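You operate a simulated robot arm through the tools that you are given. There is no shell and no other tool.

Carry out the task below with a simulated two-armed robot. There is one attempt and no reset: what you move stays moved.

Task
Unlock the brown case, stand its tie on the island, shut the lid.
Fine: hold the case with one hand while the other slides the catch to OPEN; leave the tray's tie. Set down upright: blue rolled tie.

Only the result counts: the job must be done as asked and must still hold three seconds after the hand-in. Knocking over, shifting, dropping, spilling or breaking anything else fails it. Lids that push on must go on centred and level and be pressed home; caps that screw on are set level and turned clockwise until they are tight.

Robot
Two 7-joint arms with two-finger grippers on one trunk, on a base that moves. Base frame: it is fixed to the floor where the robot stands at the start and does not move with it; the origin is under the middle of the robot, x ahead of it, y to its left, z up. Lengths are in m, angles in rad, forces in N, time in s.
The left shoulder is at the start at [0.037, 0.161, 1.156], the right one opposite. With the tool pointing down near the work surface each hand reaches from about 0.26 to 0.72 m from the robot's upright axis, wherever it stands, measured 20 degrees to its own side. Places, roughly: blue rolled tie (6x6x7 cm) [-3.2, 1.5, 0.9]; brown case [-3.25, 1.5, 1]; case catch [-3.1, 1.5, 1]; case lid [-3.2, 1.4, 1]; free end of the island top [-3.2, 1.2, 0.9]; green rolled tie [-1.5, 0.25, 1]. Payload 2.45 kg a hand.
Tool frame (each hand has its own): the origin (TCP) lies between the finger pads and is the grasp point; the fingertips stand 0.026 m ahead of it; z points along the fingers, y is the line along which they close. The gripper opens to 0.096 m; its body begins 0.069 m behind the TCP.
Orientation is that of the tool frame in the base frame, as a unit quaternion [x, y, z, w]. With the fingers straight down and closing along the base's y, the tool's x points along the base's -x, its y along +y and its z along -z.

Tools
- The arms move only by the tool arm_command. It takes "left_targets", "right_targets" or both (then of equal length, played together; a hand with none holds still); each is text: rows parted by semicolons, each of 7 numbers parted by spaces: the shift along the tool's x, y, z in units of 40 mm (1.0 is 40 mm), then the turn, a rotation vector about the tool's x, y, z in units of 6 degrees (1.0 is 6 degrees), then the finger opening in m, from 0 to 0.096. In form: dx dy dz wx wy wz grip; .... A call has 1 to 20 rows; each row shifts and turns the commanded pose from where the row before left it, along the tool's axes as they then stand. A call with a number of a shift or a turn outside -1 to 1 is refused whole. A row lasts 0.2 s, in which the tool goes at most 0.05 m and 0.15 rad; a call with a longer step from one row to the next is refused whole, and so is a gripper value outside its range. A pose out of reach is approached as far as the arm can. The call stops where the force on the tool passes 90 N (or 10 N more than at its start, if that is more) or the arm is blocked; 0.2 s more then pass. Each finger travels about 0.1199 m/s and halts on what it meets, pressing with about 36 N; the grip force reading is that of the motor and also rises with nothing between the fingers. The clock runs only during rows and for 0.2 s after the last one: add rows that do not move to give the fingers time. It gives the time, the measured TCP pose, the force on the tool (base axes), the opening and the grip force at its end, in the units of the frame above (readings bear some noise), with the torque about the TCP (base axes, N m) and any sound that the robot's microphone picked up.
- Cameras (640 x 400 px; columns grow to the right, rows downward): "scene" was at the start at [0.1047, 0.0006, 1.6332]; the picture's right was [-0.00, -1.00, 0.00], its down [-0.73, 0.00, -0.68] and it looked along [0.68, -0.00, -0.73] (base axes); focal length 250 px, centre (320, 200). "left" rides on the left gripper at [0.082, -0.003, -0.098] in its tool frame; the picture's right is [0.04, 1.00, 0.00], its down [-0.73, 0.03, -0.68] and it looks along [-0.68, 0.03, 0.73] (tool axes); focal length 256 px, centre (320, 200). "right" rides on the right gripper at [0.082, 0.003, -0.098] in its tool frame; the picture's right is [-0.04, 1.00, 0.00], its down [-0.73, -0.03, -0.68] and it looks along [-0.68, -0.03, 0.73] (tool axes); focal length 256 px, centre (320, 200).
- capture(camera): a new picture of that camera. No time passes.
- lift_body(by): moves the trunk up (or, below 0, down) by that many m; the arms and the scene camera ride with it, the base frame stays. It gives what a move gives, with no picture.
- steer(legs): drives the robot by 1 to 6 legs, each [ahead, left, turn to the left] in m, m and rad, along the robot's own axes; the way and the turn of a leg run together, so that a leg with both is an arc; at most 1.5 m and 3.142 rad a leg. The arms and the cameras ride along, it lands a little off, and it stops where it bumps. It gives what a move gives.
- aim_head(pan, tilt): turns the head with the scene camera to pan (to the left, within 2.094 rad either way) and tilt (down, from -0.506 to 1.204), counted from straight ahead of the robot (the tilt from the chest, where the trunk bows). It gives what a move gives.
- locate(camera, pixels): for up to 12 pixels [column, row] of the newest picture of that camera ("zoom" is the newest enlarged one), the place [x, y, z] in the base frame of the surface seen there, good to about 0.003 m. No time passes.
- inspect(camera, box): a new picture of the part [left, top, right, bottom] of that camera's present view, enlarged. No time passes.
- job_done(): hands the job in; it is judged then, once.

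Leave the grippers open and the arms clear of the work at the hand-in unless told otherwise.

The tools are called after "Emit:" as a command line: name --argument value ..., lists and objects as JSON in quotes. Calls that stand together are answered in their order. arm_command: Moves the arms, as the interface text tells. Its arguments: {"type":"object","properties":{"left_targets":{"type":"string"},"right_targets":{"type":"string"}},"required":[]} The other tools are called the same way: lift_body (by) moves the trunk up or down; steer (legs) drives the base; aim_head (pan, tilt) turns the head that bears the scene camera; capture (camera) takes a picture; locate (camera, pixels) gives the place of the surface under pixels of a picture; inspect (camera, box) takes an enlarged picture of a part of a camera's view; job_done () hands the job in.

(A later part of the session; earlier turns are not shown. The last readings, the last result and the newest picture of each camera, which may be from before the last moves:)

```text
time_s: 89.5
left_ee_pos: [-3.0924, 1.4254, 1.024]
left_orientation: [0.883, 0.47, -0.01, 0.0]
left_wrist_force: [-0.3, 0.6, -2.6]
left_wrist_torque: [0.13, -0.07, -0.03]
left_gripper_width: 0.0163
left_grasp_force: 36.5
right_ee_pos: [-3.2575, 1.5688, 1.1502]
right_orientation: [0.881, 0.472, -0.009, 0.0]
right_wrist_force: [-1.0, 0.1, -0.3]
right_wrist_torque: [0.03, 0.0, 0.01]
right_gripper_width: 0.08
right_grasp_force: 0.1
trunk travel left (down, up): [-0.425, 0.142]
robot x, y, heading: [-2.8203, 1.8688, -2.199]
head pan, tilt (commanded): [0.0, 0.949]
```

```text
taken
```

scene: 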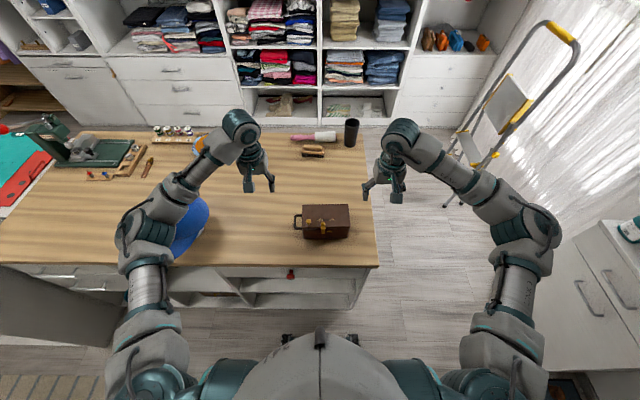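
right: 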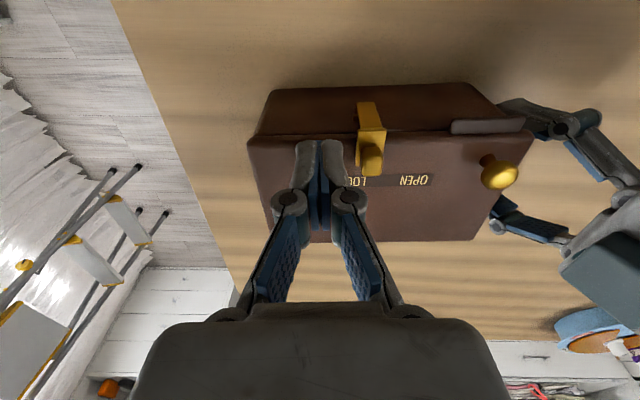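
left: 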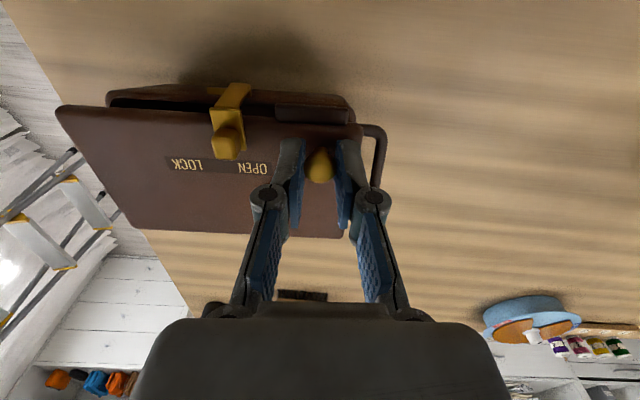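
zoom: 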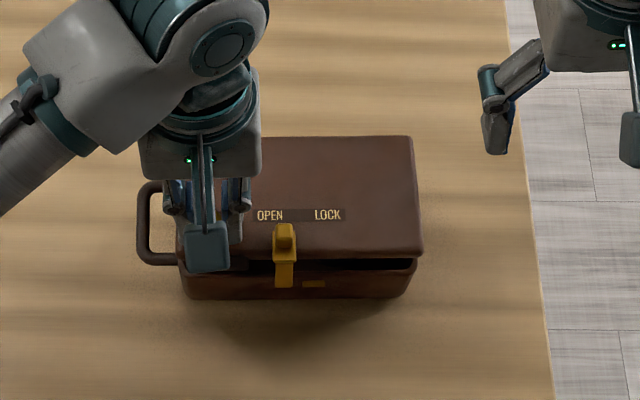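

The lid swings up on a rear hinge with little force. I'll continue along the arc to about 60°, leaning the hand back 24° along with it.

Emit:
arm_command --left_targets "-0.135 0 -0.145 0 0.5 0 0; -0.1425 0 -0.1425 0 0.5 0 0; -0.146 0 -0.1385 0 0.5 0 0; -0.1535 0 -0.132 0 0.5 0 0; -0.156 0 -0.128 0 0.5 0 0; -0.16 0 -0.125 0 0.5 0 0; -0.166 0 -0.1175 0 0.5 0 0; -0.1685 0 -0.115 0 0.5 0 0"

Emit:
inspect --camera "scene" --box '[260, 150, 400, 250]'

Emit:
capture --camera "left"

Emit:
capture --camera "right"

```text
time_s: 91.3
left_ee_pos: [-3.1248, 1.3784, 1.0572]
left_orientation: [0.865, 0.46, 0.175, -0.097]
left_wrist_force: [0.4, 0.0, -1.7]
left_wrist_torque: [-0.03, -0.1, 0.0]
left_gripper_width: 0.0165
left_grasp_force: 35.8
right_ee_pos: [-3.2596, 1.5686, 1.1487]
right_orientation: [0.881, 0.472, -0.01, 0.0]
right_wrist_force: [0.3, -0.5, 0.2]
right_wrist_torque: [-0.01, 0.0, 0.01]
right_gripper_width: 0.08
right_grasp_force: 0.2
trunk travel left (down, up): [-0.425, 0.142]
robot x, y, heading: [-2.8218, 1.8661, -2.2]
head pan, tilt (commanded): [0.0, 0.949]
```

```text
4.00 times, centred on (330, 200) of scene
```

zoom: 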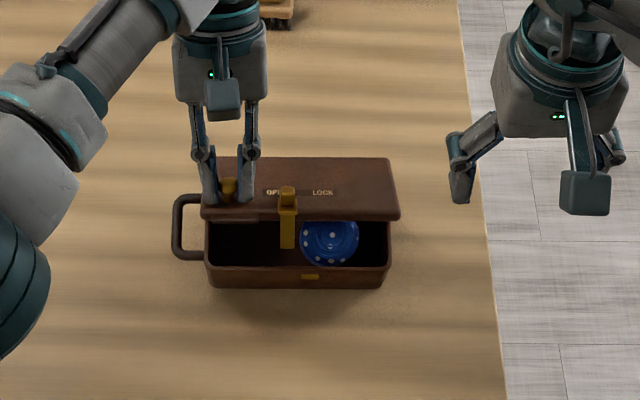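

```text
taken
```

left: 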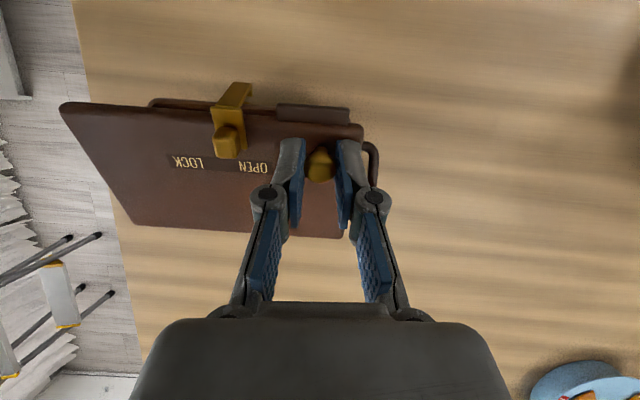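

```text
taken
```

right: 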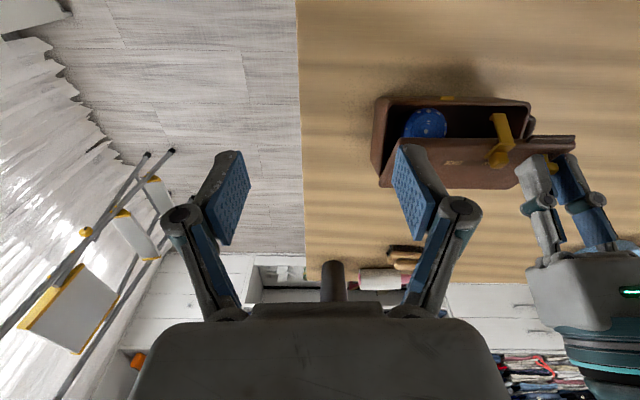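

The blue tie is visible inside the case (zoom (330,240)), standing upright. I'll continue the lid to about 90°.

Emit:
arm_command --left_targets "-0.174 0 -0.1085 0 0.5 0 0; -0.175 0 -0.103 0 0.5 0 0; -0.18 0 -0.0975 0 0.5 0 0; -0.183 0 -0.0925 0 0.5 0 0; -0.189 0 -0.086 0 0.5 0 0; -0.19 0 -0.08 0 0.5 0 0"

Emit:
inspect --camera "scene" --box '[260, 150, 400, 250]'

Emit:
capture --camera "right"

```text
time_s: 92.7
left_ee_pos: [-3.119, 1.3764, 1.0611]
left_orientation: [0.86, 0.458, 0.197, -0.11]
left_wrist_force: [-0.3, -0.9, -1.8]
left_wrist_torque: [-0.01, 0.0, 0.05]
left_gripper_width: 0.0166
left_grasp_force: 36.2
left hand out of reach, approached as far as the arm can: row 1, 2, 3, 4, 5, 6
right_ee_pos: [-3.2581, 1.5698, 1.1495]
right_orientation: [0.881, 0.472, -0.009, 0.0]
right_wrist_force: [-0.3, 0.6, -0.3]
right_wrist_torque: [-0.02, 0.01, -0.05]
right_gripper_width: 0.0802
right_grasp_force: 0.1
trunk travel left (down, up): [-0.425, 0.142]
robot x, y, heading: [-2.8221, 1.8676, -2.194]
head pan, tilt (commanded): [0.0, 0.949]
```

```text
4.00 times, centred on (330, 200) of scene
```

zoom: 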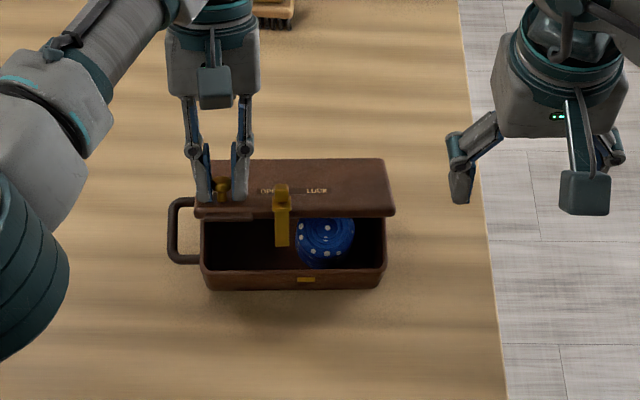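

```text
taken
```

right: 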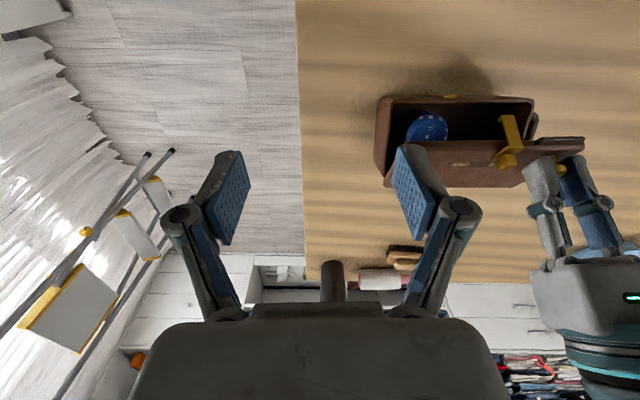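

The hand can't lean back further (reach limit), so I'll continue the arc while straightening the hand again. First half of that, then check.

Emit:
arm_command --left_targets "-0.1225 0 -0.1175 0 -0.75 0 0; -0.14 0 -0.09 0 -0.75 0 0; -0.1525 0 -0.06 0 -0.75 0 0"

Emit:
inspect --camera "scene" --box '[260, 150, 400, 250]'

Emit:
inspect --camera "right" --box '[340, 60, 640, 260]'

```text
time_s: 93.5
left_ee_pos: [-3.1297, 1.3606, 1.0645]
left_orientation: [0.877, 0.467, 0.094, -0.054]
left_wrist_force: [-0.8, 0.7, -3.0]
left_wrist_torque: [0.08, -0.19, -0.06]
left_gripper_width: 0.0164
left_grasp_force: 36.0
right_ee_pos: [-3.2592, 1.5692, 1.1492]
right_orientation: [0.881, 0.472, -0.01, 0.001]
right_wrist_force: [0.1, 0.1, -0.9]
right_wrist_torque: [-0.05, 0.01, 0.03]
right_gripper_width: 0.0801
right_grasp_force: 0.1
trunk travel left (down, up): [-0.425, 0.142]
robot x, y, heading: [-2.8197, 1.8662, -2.199]
head pan, tilt (commanded): [0.0, 0.949]
```

```text
4.00 times, centred on (330, 200) of scene
```

zoom: 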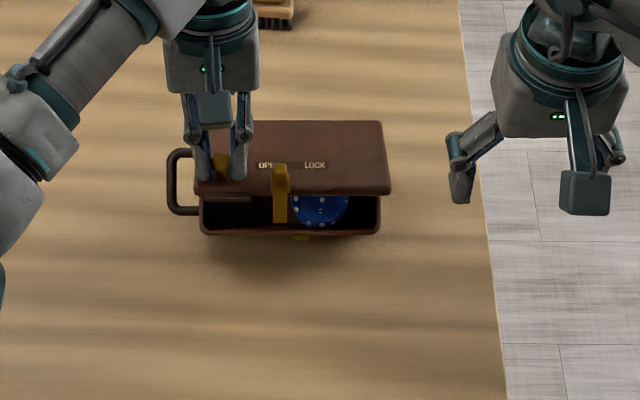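

```text
2.00 times, centred on (490, 160) of right
```

zoom: 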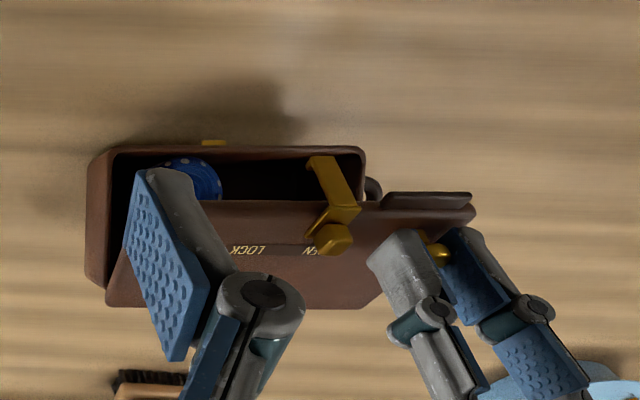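

Something's off: the case seems to have moved back and its shadow is detached, as if it is being dragged or lifted with the lid. I'll stop and look carefully before any motion.

Emit:
capture --camera "scene"

Emit:
inspect --camera "scene" --box '[285, 170, 375, 230]'

Emit:
locate --camera "zoom" --pixels '[[140, 250], [130, 200], [400, 250], [400, 200], [250, 250], [250, 270], [60, 150], [290, 215], [100, 120], [400, 100], [250, 235]]'

Emit:
capture --camera "left"

```text
taken
```

scene: 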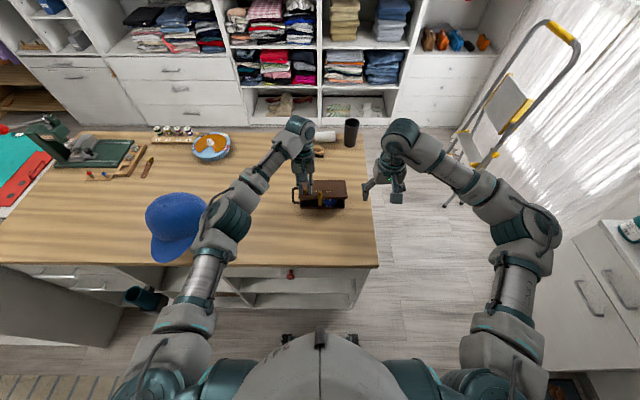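

```text
6.67 times, centred on (330, 200) of scene
```

zoom: 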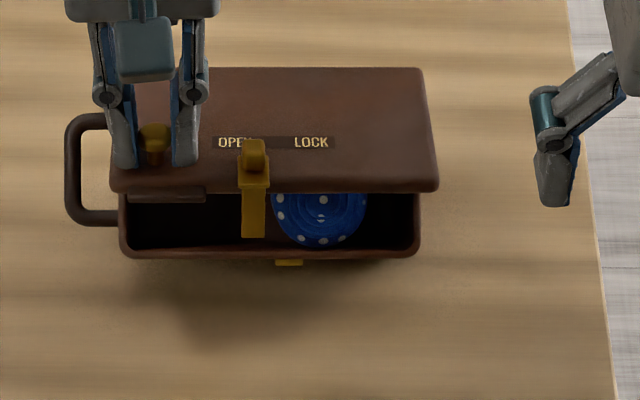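

```text
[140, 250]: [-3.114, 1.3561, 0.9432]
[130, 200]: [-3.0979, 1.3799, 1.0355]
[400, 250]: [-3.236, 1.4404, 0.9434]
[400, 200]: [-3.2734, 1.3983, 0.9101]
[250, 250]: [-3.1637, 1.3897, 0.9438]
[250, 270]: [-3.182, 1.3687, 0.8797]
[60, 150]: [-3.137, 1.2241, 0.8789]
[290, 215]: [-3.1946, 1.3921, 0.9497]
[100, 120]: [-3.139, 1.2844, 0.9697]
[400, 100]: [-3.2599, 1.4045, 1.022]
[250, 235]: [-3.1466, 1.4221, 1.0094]
```

```text
taken
```

left: 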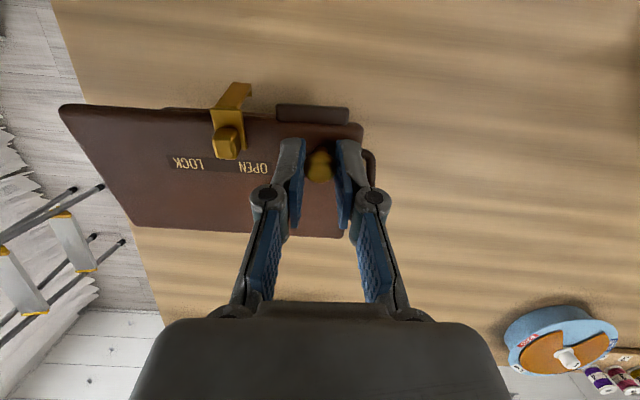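

Now I understand: the pads held the knob so firmly that the lid couldn't turn in the grip, so I lifted the case by its lid; the body hangs from the hinge, tilted about 50°, its front bottom edge near the table (forces are small, nothing dropped). I'll recover: first raise 2 cm so the body hangs free.

Emit:
arm_command --left_targets "0.054 0 -0.244 0 0 0 0; 0.054 0 -0.244 0 0 0 0; 0 0 0 0 0 0 0; 0 0 0 0 0 0 0"

Emit:
inspect --camera "scene" --box '[275, 160, 385, 240]'

Emit:
inspect --camera "right" --box '[340, 60, 640, 260]'

```text
time_s: 94.5
left_ee_pos: [-3.1284, 1.3606, 1.0858]
left_orientation: [0.877, 0.467, 0.095, -0.055]
left_wrist_force: [-0.2, -0.4, -2.6]
left_wrist_torque: [0.02, -0.25, -0.02]
left_gripper_width: 0.0164
left_grasp_force: 36.3
right_ee_pos: [-3.258, 1.5675, 1.1504]
right_orientation: [0.881, 0.472, -0.01, 0.0]
right_wrist_force: [0.5, -0.9, 0.3]
right_wrist_torque: [0.01, -0.02, 0.0]
right_gripper_width: 0.0802
right_grasp_force: 0.1
trunk travel left (down, up): [-0.425, 0.142]
robot x, y, heading: [-2.8224, 1.8657, -2.197]
head pan, tilt (commanded): [0.0, 0.949]
```

```text
5.00 times, centred on (330, 200) of scene
```

zoom: 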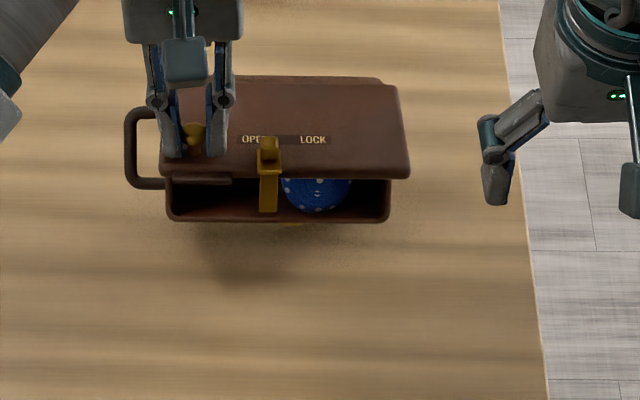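

```text
2.00 times, centred on (490, 160) of right
```

zoom: 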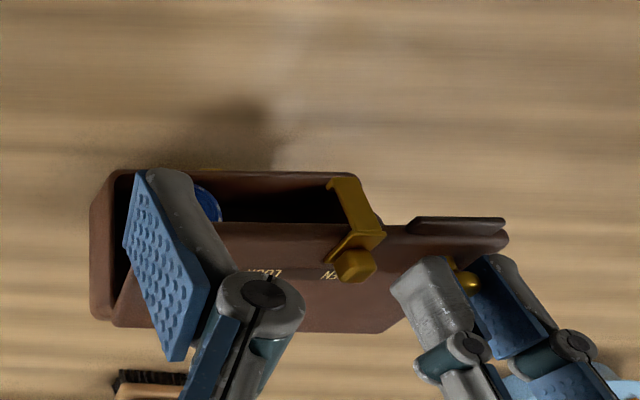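

The case now hangs freely (only ~2.6 N in total — it's light). I'll straighten the hand so the lid is level, then carry it back toward its original place at this height, slowly; the right hand moves 6 cm further right.

Emit:
arm_command --left_targets "0 0 0 0 -0.5 0 0; 0 0 0 0 -0.5 0 0; 0 0 0 0 -0.5 0 0; 0 0 0 0 -0.58 0 0; 0.3 -0.02 0 0 0 0 0; 0.521 -0.035 0 0 0 0 0; 0.521 -0.035 0 0 0 0 0; 0.521 -0.035 0 0 0 0 0; 0.521 -0.035 0 0 0 0 0; 0.521 -0.035 0 0 0 0 0; 0.521 -0.035 0 0 0 0 0; 0.521 -0.035 0 0 0 0 0; 0.2 0 0 0 0 0 0; 0 0 0 0 0 0 0; 0 0 0 0 0 0 0" --right_targets "0 -0.3 0 0 0 0 0.08; 0 -0.3 0 0 0 0 0.08; 0 -0.3 0 0 0 0 0.08; 0 -0.3 0 0 0 0 0.08; 0 -0.3 0 0 0 0 0.08; 0 0 0 0 0 0 0.08; 0 0 0 0 0 0 0.08; 0 0 0 0 0 0 0.08; 0 0 0 0 0 0 0.08; 0 0 0 0 0 0 0.08; 0 0 0 0 0 0 0.08; 0 0 0 0 0 0 0.08; 0 0 0 0 0 0 0.08; 0 0 0 0 0 0 0.08; 0 0 0 0 0 0 0.08"

Emit:
inspect --camera "scene" --box '[255, 170, 395, 270]'

Emit:
inspect --camera "right" --box '[340, 0, 640, 200]'

Emit:
capture --camera "left"

```text
time_s: 97.7
left_ee_pos: [-3.0422, 1.5051, 1.0844]
left_orientation: [0.883, 0.47, -0.003, -0.004]
left_wrist_force: [-0.1, 0.2, -3.3]
left_wrist_torque: [0.03, -0.3, -0.02]
left_gripper_width: 0.0163
left_grasp_force: 36.3
right_ee_pos: [-3.309, 1.6013, 1.1523]
right_orientation: [0.881, 0.473, -0.01, 0.0]
right_wrist_force: [-0.1, 0.7, -0.2]
right_wrist_torque: [-0.01, 0.02, -0.03]
right_gripper_width: 0.0802
right_grasp_force: 0.1
trunk travel left (down, up): [-0.425, 0.142]
robot x, y, heading: [-2.8201, 1.8653, -2.197]
head pan, tilt (commanded): [0.0, 0.949]
```

```text
4.00 times, centred on (325, 220) of scene
```

zoom: 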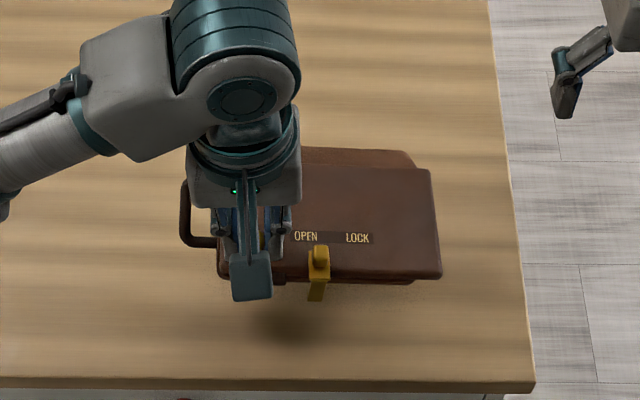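

```text
2.00 times, centred on (490, 100) of right
```

zoom: 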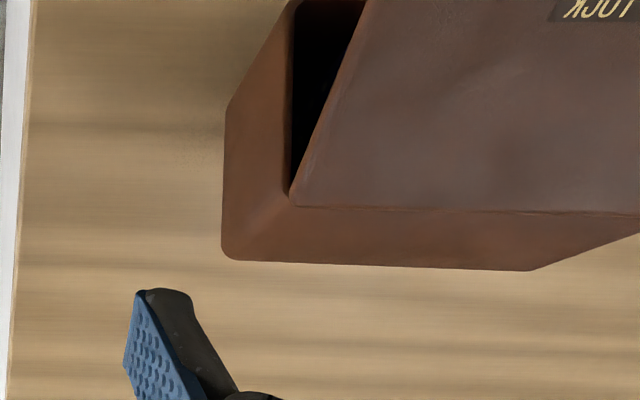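

```text
taken
```

left: 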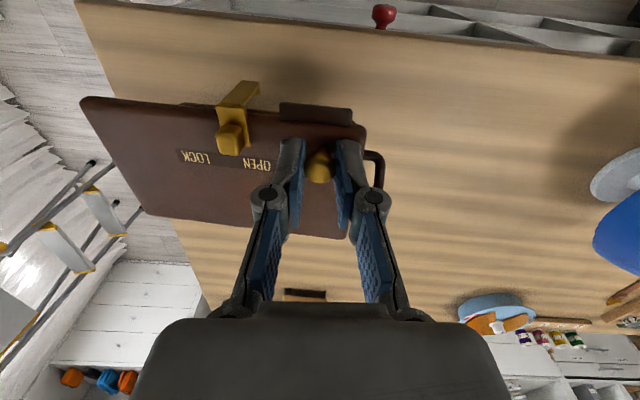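

The case hangs from the level lid over its old place. I'll measure where the body's edges are from the right camera before lowering.

Emit:
capture --camera "right"

Emit:
locate --camera "right" --pixels '[[487, 98], [455, 124], [455, 55], [484, 0], [490, 5], [470, 60], [600, 132], [520, 105], [520, 125], [520, 80], [460, 100], [478, 20]]'

```text
taken
```

right: 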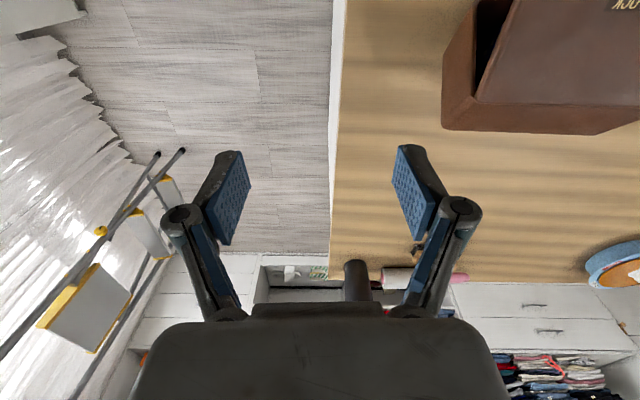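

```text
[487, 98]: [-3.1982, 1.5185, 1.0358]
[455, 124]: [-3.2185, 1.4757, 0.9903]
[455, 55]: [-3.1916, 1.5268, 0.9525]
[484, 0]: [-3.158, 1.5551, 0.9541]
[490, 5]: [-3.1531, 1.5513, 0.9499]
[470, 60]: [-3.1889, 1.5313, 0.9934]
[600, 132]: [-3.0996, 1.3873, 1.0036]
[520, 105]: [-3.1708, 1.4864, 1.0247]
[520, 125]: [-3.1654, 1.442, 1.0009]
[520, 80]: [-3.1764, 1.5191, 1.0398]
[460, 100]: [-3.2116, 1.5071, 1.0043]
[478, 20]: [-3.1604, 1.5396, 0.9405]
```

The body hangs at ~52° with its front bottom edge ~4 cm above the table, right below the hinge. I'll lower 3.3 cm first, then find contact in 1–2 mm steps; after contact I'll move away and down on an arc so the case rolls flat about that edge.

Emit:
arm_command --left_targets "0 0 0.3 0 0 0 0; 0 0 0.3 0 0 0 0; 0 0 0.225 0 0 0 0; 0 0 0 0 0 0 0; 0 0 0 0 0 0 0"

Emit:
capture --camera "right"

Emit:
inspect --camera "scene" --box '[255, 170, 395, 270]'

```text
time_s: 98.9
left_ee_pos: [-3.0445, 1.5064, 1.0514]
left_orientation: [0.883, 0.47, -0.001, -0.004]
left_wrist_force: [0.6, -1.6, 0.2]
left_wrist_torque: [-0.02, 0.01, 0.16]
left_gripper_width: 0.0166
left_grasp_force: 36.2
right_ee_pos: [-3.308, 1.6003, 1.1508]
right_orientation: [0.882, 0.472, -0.01, 0.0]
right_wrist_force: [0.2, -0.1, 0.3]
right_wrist_torque: [-0.02, -0.01, -0.02]
right_gripper_width: 0.08
right_grasp_force: 0.0
trunk travel left (down, up): [-0.425, 0.142]
robot x, y, heading: [-2.8234, 1.8639, -2.202]
head pan, tilt (commanded): [0.0, 0.949]
```

```text
taken
```

right: 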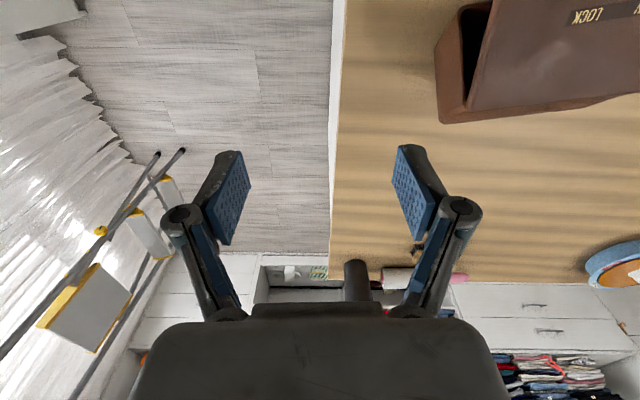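

```text
4.00 times, centred on (325, 220) of scene
```

zoom: 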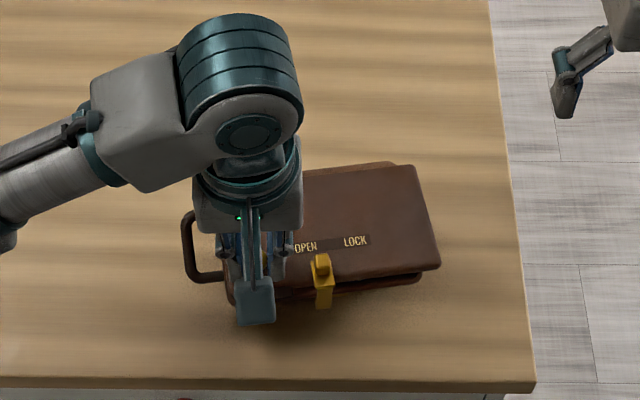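

Contact is made (load went from 3 N to ~0) and the body's front edge now rests toward me, with the case turned a few degrees. I'll measure again.

Emit:
locate --camera "right" --pixels '[[468, 105], [440, 120], [438, 55], [462, 20], [490, 5], [455, 85], [520, 80], [520, 105], [600, 100], [560, 60]]'

Emit:
locate --camera "zoom" --pixels '[[415, 280], [425, 165], [438, 260], [350, 292], [320, 258], [400, 172], [350, 200], [330, 290], [232, 298]]'

Emit:
inspect --camera "right" --box '[420, 0, 640, 140]'

```text
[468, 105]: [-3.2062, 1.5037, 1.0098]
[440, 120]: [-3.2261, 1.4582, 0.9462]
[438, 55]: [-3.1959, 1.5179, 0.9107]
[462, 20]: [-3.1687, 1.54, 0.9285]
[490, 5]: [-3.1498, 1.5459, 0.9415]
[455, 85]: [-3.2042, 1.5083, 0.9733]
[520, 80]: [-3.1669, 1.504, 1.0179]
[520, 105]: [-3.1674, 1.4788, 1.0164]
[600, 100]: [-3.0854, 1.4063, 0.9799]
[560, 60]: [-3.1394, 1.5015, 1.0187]
```

```text
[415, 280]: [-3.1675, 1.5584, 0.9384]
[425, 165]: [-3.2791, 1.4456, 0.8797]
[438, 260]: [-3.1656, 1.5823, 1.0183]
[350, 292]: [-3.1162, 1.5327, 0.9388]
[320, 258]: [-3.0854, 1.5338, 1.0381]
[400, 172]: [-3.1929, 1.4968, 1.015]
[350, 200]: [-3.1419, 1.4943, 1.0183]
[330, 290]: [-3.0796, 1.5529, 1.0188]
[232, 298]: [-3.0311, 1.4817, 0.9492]
```

```text
2.86 times, centred on (530, 70) of right
```

zoom: 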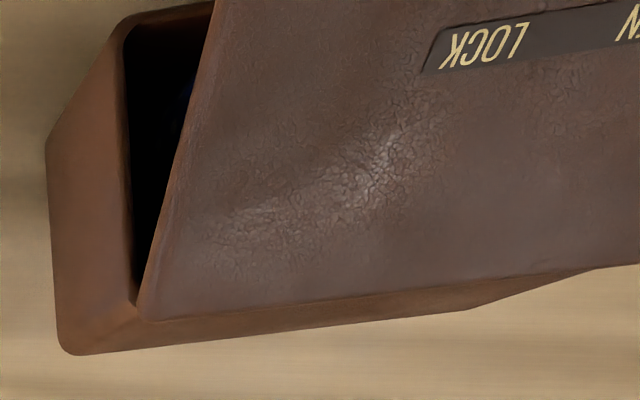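

Body now rests on its front bottom edge leaning the right way (tilt ≈ 42°). I'll roll it down: move away and down on an arc, first three small steps, watching force.

Emit:
arm_command --left_targets "-0.324 0.024 0.1 0 0 0 0; -0.317 0.0234 0.1375 0 0 0 0; -0.307 0.0227 0.1625 0 0 0 0"

Emit:
inspect --camera "right" --box '[420, 0, 640, 140]'

Emit:
inspect --camera "scene" --box '[255, 170, 395, 270]'

```text
time_s: 99.7
left_ee_pos: [-3.0633, 1.4707, 1.0361]
left_orientation: [0.882, 0.471, -0.002, -0.005]
left_wrist_force: [0.9, -0.5, -2.1]
left_wrist_torque: [0.07, -0.09, 0.01]
left_gripper_width: 0.0165
left_grasp_force: 36.3
right_ee_pos: [-3.309, 1.5997, 1.1506]
right_orientation: [0.882, 0.472, -0.01, 0.0]
right_wrist_force: [0.6, -1.2, 0.3]
right_wrist_torque: [0.02, 0.02, 0.01]
right_gripper_width: 0.0801
right_grasp_force: 0.0
trunk travel left (down, up): [-0.425, 0.142]
robot x, y, heading: [-2.822, 1.8683, -2.192]
head pan, tilt (commanded): [0.0, 0.949]
```

```text
2.86 times, centred on (530, 70) of right
```

zoom: 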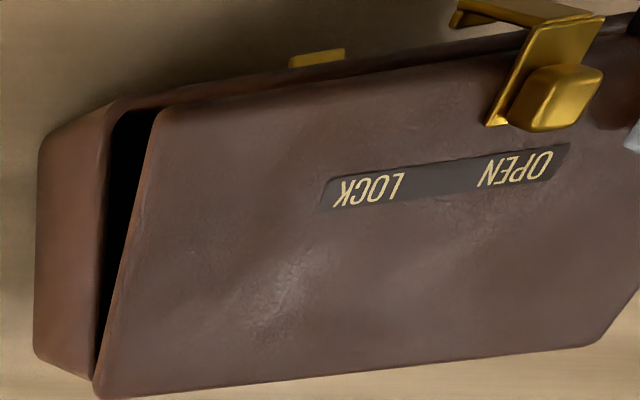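

```text
4.00 times, centred on (325, 220) of scene
```

zoom: 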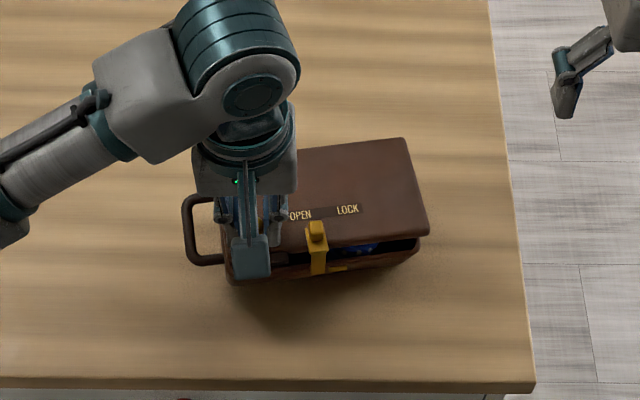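

It's rolling flat as intended. Continue with the next three steps.

Emit:
arm_command --left_targets "-0.2895 0.0214 0.195 0 0 0 0; -0.272 0.02 0.225 0 0 0 0; -0.2495 0.0184 0.25 0 0 0 0"

Emit:
inspect --camera "right" --box '[420, 0, 640, 140]'

Emit:
inspect --camera "scene" --box '[255, 170, 395, 270]'

```text
time_s: 100.5
left_ee_pos: [-3.0794, 1.4427, 1.0105]
left_orientation: [0.882, 0.47, -0.002, -0.004]
left_wrist_force: [0.5, -0.2, -2.0]
left_wrist_torque: [0.06, -0.15, -0.05]
left_gripper_width: 0.0166
left_grasp_force: 35.8
right_ee_pos: [-3.3086, 1.6008, 1.1514]
right_orientation: [0.881, 0.473, -0.01, 0.001]
right_wrist_force: [0.7, -0.2, 0.1]
right_wrist_torque: [0.02, -0.01, -0.01]
right_gripper_width: 0.08
right_grasp_force: 0.1
trunk travel left (down, up): [-0.425, 0.142]
robot x, y, heading: [-2.8208, 1.8623, -2.198]
head pan, tilt (commanded): [0.0, 0.949]
```

```text
2.86 times, centred on (530, 70) of right
```

zoom: 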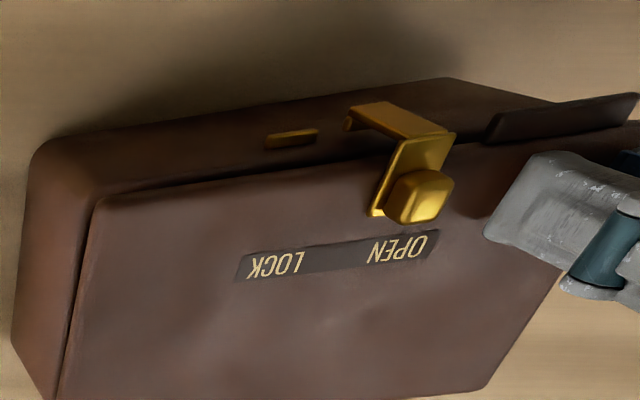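

```text
4.00 times, centred on (325, 220) of scene
```

zoom: 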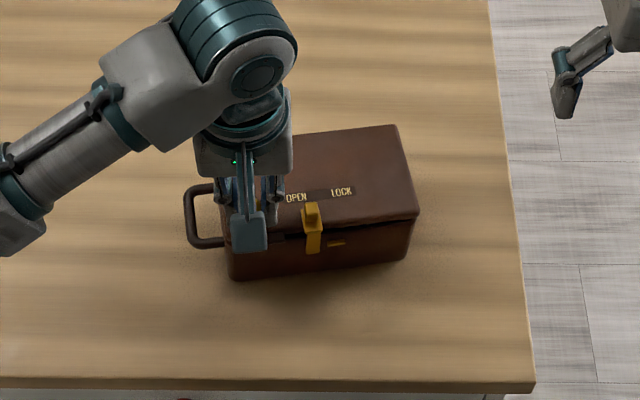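

Nearly flat and closed. I'll lower the last ~12 mm in small steps.

Emit:
arm_command --left_targets "-0.13 0.01 0.1 0 0 0 0; -0.1 0.007 0.1 0 0 0 0; -0.03 0 0.06 0 0 0 0; 0 0 0 0 0 0 0"

Emit:
inspect --camera "right" --box '[420, 0, 640, 140]'

Emit:
inspect --camera "scene" --box '[255, 170, 395, 270]'

```text
time_s: 101.5
left_ee_pos: [-3.0841, 1.4357, 0.9999]
left_orientation: [0.882, 0.471, -0.004, -0.004]
left_wrist_force: [2.9, 0.3, 11.9]
left_wrist_torque: [-0.85, 0.5, 0.02]
left_gripper_width: 0.0165
left_grasp_force: 36.2
right_ee_pos: [-3.3083, 1.6015, 1.1519]
right_orientation: [0.881, 0.473, -0.011, 0.001]
right_wrist_force: [0.3, -0.3, -0.1]
right_wrist_torque: [-0.01, 0.0, -0.02]
right_gripper_width: 0.0801
right_grasp_force: 0.0
trunk travel left (down, up): [-0.425, 0.142]
robot x, y, heading: [-2.8225, 1.8656, -2.199]
head pan, tilt (commanded): [0.0, 0.949]
```

```text
2.86 times, centred on (530, 70) of right
```

zoom: 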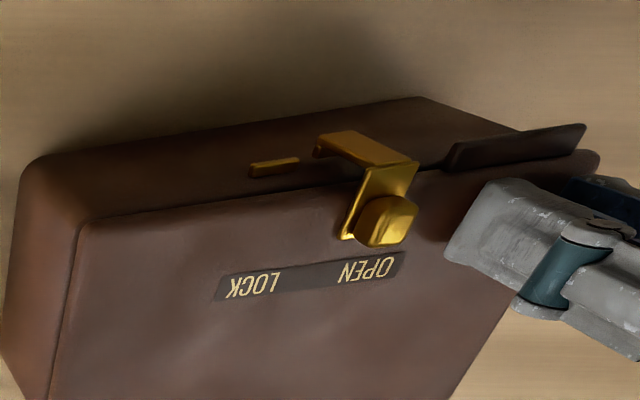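

```text
4.00 times, centred on (325, 220) of scene
```

zoom: 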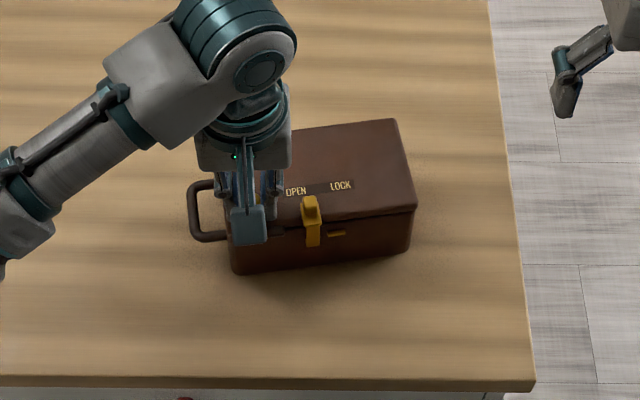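

The case sits flat and closed again, practically at its original spot (turned ~5°), the catch still at OPEN. I'll relieve the pressure and release the knob gently, then rise a little.

Emit:
arm_command --left_targets "0 0 -0.03 0 0 0 0; 0 0 0 0 0 0 0.016; 0 0 0 0 0 0 0.018; 0 0 0 0 0 0 0.022; 0 0 0 0 0 0 0.03; 0 0 0 0 0 0 0.04; 0 0 -0.5 0 0 0 0.04; 0 0 -0.7 0 0 0 0.04; 0 0.5 -0.7 0 0 0 0.04; 0 0.9 -0.5 0 0 0 0.04; 0 0.9 0 0 0 0 0.04; 0 0.9 0 0 0 0 0.04"

Emit:
capture --camera "scene"

Emit:
inspect --camera "scene" --box '[275, 180, 375, 250]'

```text
time_s: 104.1
left_ee_pos: [-2.9757, 1.3621, 1.0959]
left_orientation: [0.883, 0.469, -0.002, -0.004]
left_wrist_force: [0.0, 0.0, -0.7]
left_wrist_torque: [-0.01, 0.02, 0.03]
left_gripper_width: 0.0399
left_grasp_force: 0.1
right_ee_pos: [-3.3067, 1.5994, 1.1522]
right_orientation: [0.881, 0.472, -0.01, -0.001]
right_wrist_force: [-0.3, -0.3, -0.2]
right_wrist_torque: [-0.02, 0.01, -0.02]
right_gripper_width: 0.08
right_grasp_force: 0.0
trunk travel left (down, up): [-0.425, 0.142]
robot x, y, heading: [-2.8205, 1.8661, -2.202]
head pan, tilt (commanded): [0.0, 0.949]
```

```text
taken
```

scene: 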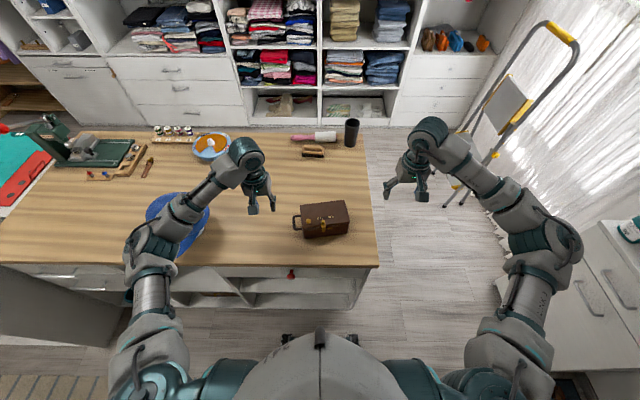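

```text
5.71 times, centred on (325, 215) of scene
```

zoom: 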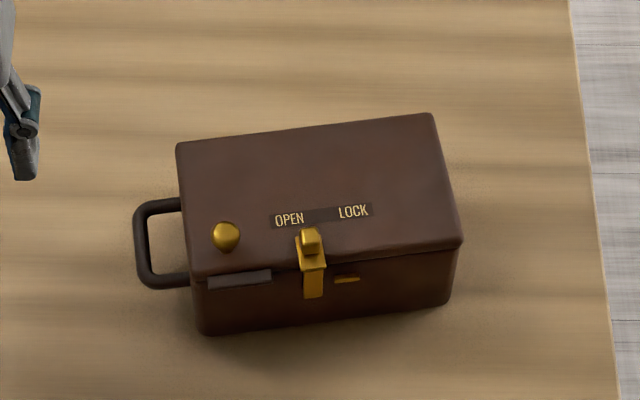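

The case is shut and standing flat; lid closed. I'll re-measure it.

Emit:
locate --camera "zoom" --pixels '[[182, 147], [430, 118], [457, 240], [192, 270], [225, 228], [226, 240], [215, 233], [310, 233], [311, 245], [240, 280], [300, 190], [350, 255]]'

Emit:
locate --camera "zoom" --pixels '[[143, 225], [165, 207], [165, 280], [150, 260], [260, 320], [420, 300]]'

```text
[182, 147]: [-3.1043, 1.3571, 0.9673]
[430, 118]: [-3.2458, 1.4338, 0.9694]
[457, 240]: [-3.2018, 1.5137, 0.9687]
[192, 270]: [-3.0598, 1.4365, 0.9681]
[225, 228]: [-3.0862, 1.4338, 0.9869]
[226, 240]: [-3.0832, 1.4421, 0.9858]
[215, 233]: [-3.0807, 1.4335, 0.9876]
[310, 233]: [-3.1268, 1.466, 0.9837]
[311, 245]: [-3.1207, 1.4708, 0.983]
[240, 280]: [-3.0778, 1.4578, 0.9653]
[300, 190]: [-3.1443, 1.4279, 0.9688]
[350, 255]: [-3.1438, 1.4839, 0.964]
```

```text
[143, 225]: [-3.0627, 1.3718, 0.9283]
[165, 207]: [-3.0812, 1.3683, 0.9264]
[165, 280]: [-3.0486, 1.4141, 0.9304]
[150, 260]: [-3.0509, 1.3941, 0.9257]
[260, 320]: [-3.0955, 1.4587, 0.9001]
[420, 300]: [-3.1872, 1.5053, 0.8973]
```

Case corners now: FL (-3.060,1.437), FR (-3.202,1.514), BL (-3.104,1.357); knob ≈ (-3.0845,1.437). This time I'll hold the knob only lightly, so that it can turn in the pads, and turn the hand along with the lid. First I go back above the knob, aligned to the case's new angle.

Emit:
arm_command --left_targets "0.006 -0.8256 0.2 0 0 0 0.04; 0.006 -0.8256 0.3 0 0 0 0.04; 0.006 -0.8256 0.3 0 0 0 0.04; 0.006 -0.8256 0.5 0 0 0 0.04; 0 0 0.1 0 0 -0.93 0.035; 0 0 0 0 0 0 0.035"

Emit:
inspect --camera "left" --box '[220, 50, 440, 200]'

Emit:
locate --camera "zoom" --pixels '[[300, 217], [320, 217], [340, 217]]'

```text
time_s: 105.5
left_ee_pos: [-3.0864, 1.4362, 1.0394]
left_orientation: [0.858, 0.513, -0.002, -0.004]
left_wrist_force: [0.1, -0.3, 0.2]
left_wrist_torque: [0.0, 0.03, -0.02]
left_gripper_width: 0.0351
left_grasp_force: 0.0
right_ee_pos: [-3.3079, 1.6019, 1.1515]
right_orientation: [0.881, 0.472, -0.009, 0.001]
right_wrist_force: [-0.7, 0.3, 0.0]
right_wrist_torque: [-0.01, 0.0, 0.02]
right_gripper_width: 0.0801
right_grasp_force: 0.0
trunk travel left (down, up): [-0.425, 0.142]
robot x, y, heading: [-2.8213, 1.8682, -2.198]
head pan, tilt (commanded): [0.0, 0.949]
```

```text
2.67 times, centred on (330, 125) of left
```

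zoom: 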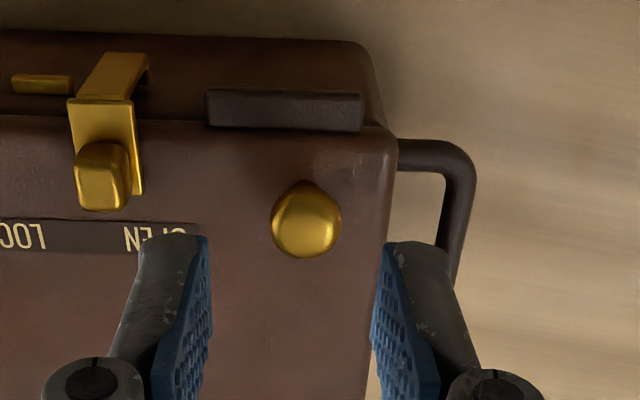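

```text
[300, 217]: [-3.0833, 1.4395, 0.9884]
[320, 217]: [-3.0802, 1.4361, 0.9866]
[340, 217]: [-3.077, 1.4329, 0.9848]
```

Aligned; the knob is 2.6 mm to the +y side as before. I'll lower onto it and close only to just touch it (16 mm), reading the grip force.

Emit:
arm_command --left_targets "0 0.065 0.4 0 0 0 0.035; 0 0 0.4 0 0 0 0.035; 0 0 0.18 0 0 0 0.03; 0 0 0 0 0 0 0.025; 0 0 0 0 0 0 0.021; 0 0 0 0 0 0 0.018; 0 0 0 0 0 0 0.0165; 0 0 0 0 0 0 0.0158; 0 0 0 0 0 0 0.0158"

Emit:
inspect --camera "left" --box '[220, 50, 440, 200]'

```text
time_s: 107.5
left_ee_pos: [-3.0853, 1.4357, 1.0011]
left_orientation: [0.858, 0.513, -0.002, -0.004]
left_wrist_force: [1.7, -1.2, 0.9]
left_wrist_torque: [0.01, -0.04, 0.02]
left_gripper_width: 0.0168
left_grasp_force: 0.9
right_ee_pos: [-3.309, 1.6009, 1.1516]
right_orientation: [0.881, 0.473, -0.009, 0.0]
right_wrist_force: [0.0, 0.8, -0.1]
right_wrist_torque: [0.0, 0.02, -0.01]
right_gripper_width: 0.08
right_grasp_force: 0.1
trunk travel left (down, up): [-0.425, 0.142]
robot x, y, heading: [-2.8243, 1.8657, -2.201]
head pan, tilt (commanded): [0.0, 0.949]
```

```text
2.67 times, centred on (330, 125) of left
```

zoom: 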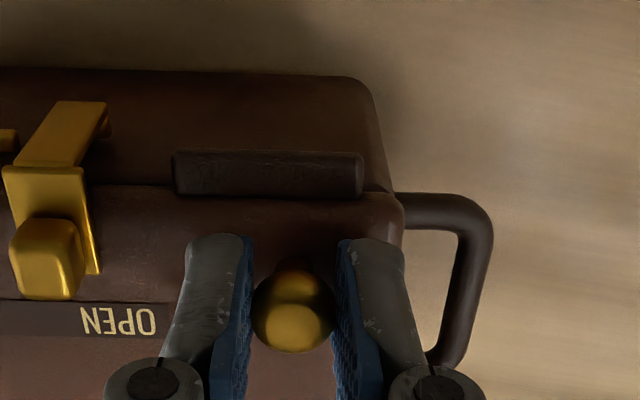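

Force control works: about 1 N per mm of squeeze (0.9 N now). I'll hold with ~5 N and swing the hand rigidly about the hinge line, 12° first, then check that the body stays flat.

Emit:
arm_command --left_targets "0 0 0 0 0 0 0.0115; -0.0575 0 -0.1075 0 0.5 0 0.0115; -0.0575 0 -0.1075 0 0.5 0 0.0115; -0.0575 0 -0.1075 0 0.5 0 0.0115; -0.0575 0 -0.1075 0 0.5 0 0.0115"

Emit:
capture --camera "right"

Emit:
inspect --camera "right" --box '[420, 0, 640, 140]'

Emit:
inspect --camera "scene" --box '[255, 170, 395, 270]'

```text
time_s: 108.7
left_ee_pos: [-3.09, 1.427, 1.0172]
left_orientation: [0.854, 0.51, 0.088, -0.057]
left_wrist_force: [-1.4, -3.4, 1.9]
left_wrist_torque: [-0.34, 0.17, -0.01]
left_gripper_width: 0.0166
left_grasp_force: 36.0
right_ee_pos: [-3.3083, 1.6009, 1.1517]
right_orientation: [0.881, 0.473, -0.01, 0.0]
right_wrist_force: [-0.8, -0.1, 0.1]
right_wrist_torque: [0.02, 0.02, 0.0]
right_gripper_width: 0.0801
right_grasp_force: 0.1
trunk travel left (down, up): [-0.425, 0.142]
robot x, y, heading: [-2.8223, 1.863, -2.193]
head pan, tilt (commanded): [0.0, 0.949]
```

```text
taken
```

right: 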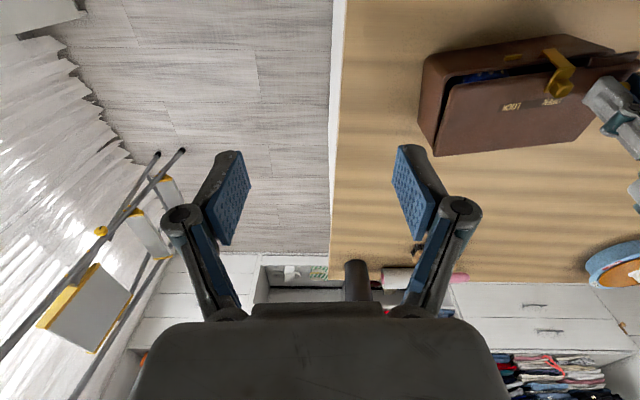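

```text
2.86 times, centred on (530, 70) of right
```

zoom: 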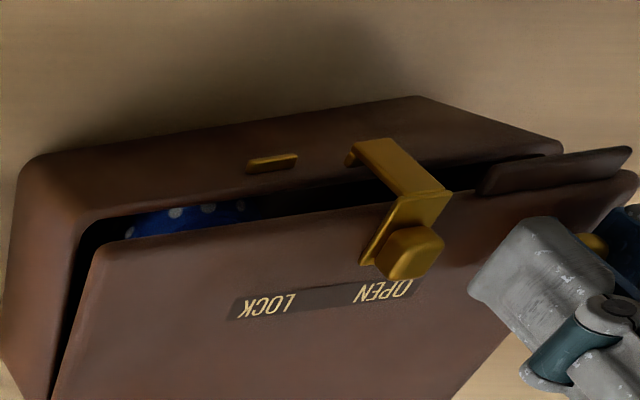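

```text
4.00 times, centred on (325, 220) of scene
```

zoom: 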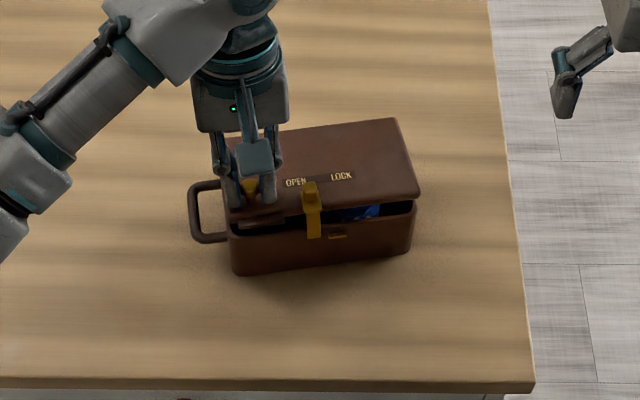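

The lid opens and the body stays flat. Continue the same rigid swing to 24°.

Emit:
arm_command --left_targets "-0.0575 0 -0.1075 0 0.5 0 0.0115; -0.0575 0 -0.1075 0 0.5 0 0.0115; -0.0575 0 -0.1075 0 0.5 0 0.0115; -0.0575 0 -0.1075 0 0.5 0 0.0115"

Emit:
inspect --camera "right" --box '[400, 0, 640, 150]'

Emit:
inspect --camera "scene" --box '[255, 170, 395, 270]'

```text
time_s: 109.7
left_ee_pos: [-3.0967, 1.4146, 1.0317]
left_orientation: [0.84, 0.501, 0.177, -0.111]
left_wrist_force: [-0.6, -3.0, 6.7]
left_wrist_torque: [-0.54, 0.32, 0.0]
left_gripper_width: 0.0163
left_grasp_force: 36.1
right_ee_pos: [-3.3085, 1.6008, 1.1514]
right_orientation: [0.881, 0.473, -0.01, 0.0]
right_wrist_force: [0.5, -0.5, 0.5]
right_wrist_torque: [0.03, -0.01, 0.0]
right_gripper_width: 0.08
right_grasp_force: 0.0
trunk travel left (down, up): [-0.425, 0.142]
robot x, y, heading: [-2.8203, 1.8658, -2.204]
head pan, tilt (commanded): [0.0, 0.949]
```

```text
2.67 times, centred on (520, 75) of right
```

zoom: 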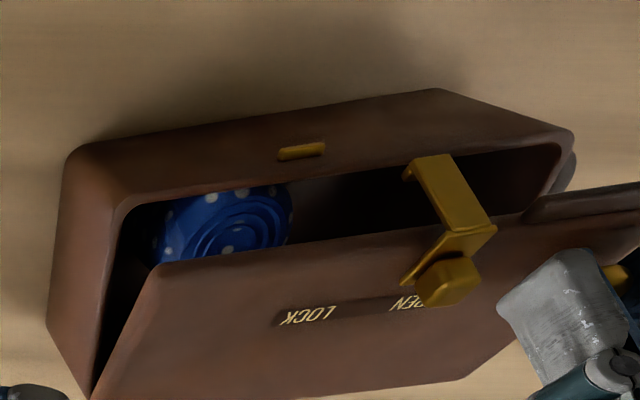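

```text
4.00 times, centred on (325, 220) of scene
```

zoom: 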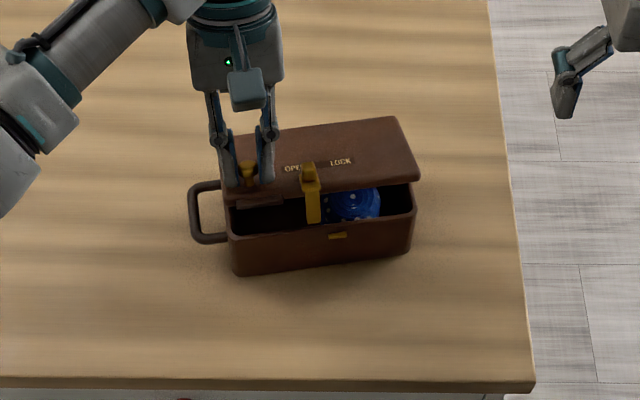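

Body still flat; lid at ~26°, tie standing visible at the right. Now I'll loosen to a light hold (~1–2 N) so the ball can turn between the pads, and follow the arc while straightening the hand; first three steps.

Emit:
arm_command --left_targets "0 0 -0.02 0 0 0 0.0152; 0 0 0 0 0 0 0.0152; -0.047 0 -0.1755 0 -0.333 0 0.0152; -0.068 0 -0.167 0 -0.333 0 0.0152; -0.088 0 -0.155 0 -0.333 0 0.0152"

Emit:
inspect --camera "right" --box '[400, 0, 640, 150]'

Emit:
inspect --camera "scene" --box '[255, 170, 395, 270]'

Emit:
inspect --camera "left" --box '[220, 50, 440, 200]'

```text
time_s: 110.9
left_ee_pos: [-3.104, 1.4022, 1.0483]
left_orientation: [0.848, 0.506, 0.133, -0.084]
left_wrist_force: [0.7, 1.0, -1.9]
left_wrist_torque: [0.09, -0.15, -0.07]
left_gripper_width: 0.0167
left_grasp_force: 36.1
right_ee_pos: [-3.3078, 1.601, 1.1507]
right_orientation: [0.881, 0.472, -0.01, 0.0]
right_wrist_force: [-0.3, 1.1, 0.5]
right_wrist_torque: [-0.01, 0.0, -0.01]
right_gripper_width: 0.0801
right_grasp_force: 0.2
trunk travel left (down, up): [-0.425, 0.142]
robot x, y, heading: [-2.8215, 1.8657, -2.2]
head pan, tilt (commanded): [0.0, 0.949]
```

```text
2.67 times, centred on (520, 75) of right
```

zoom: 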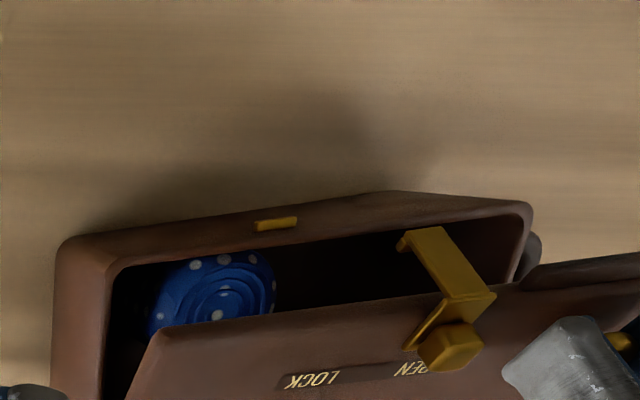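

```text
4.00 times, centred on (325, 220) of scene
```

zoom: 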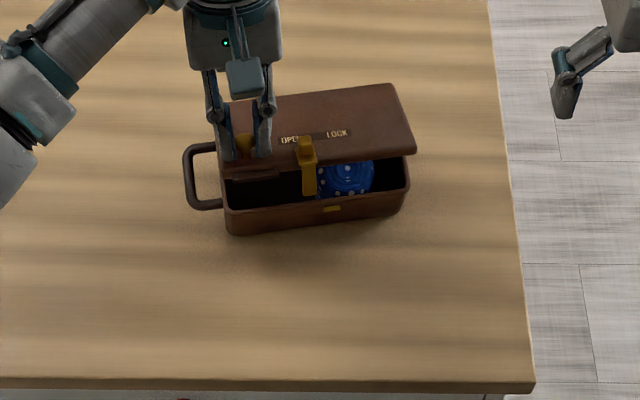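

```text
2.67 times, centred on (330, 125) of left
```

zoom: 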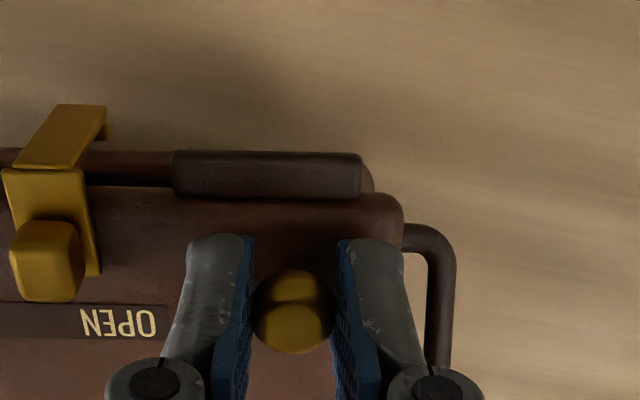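

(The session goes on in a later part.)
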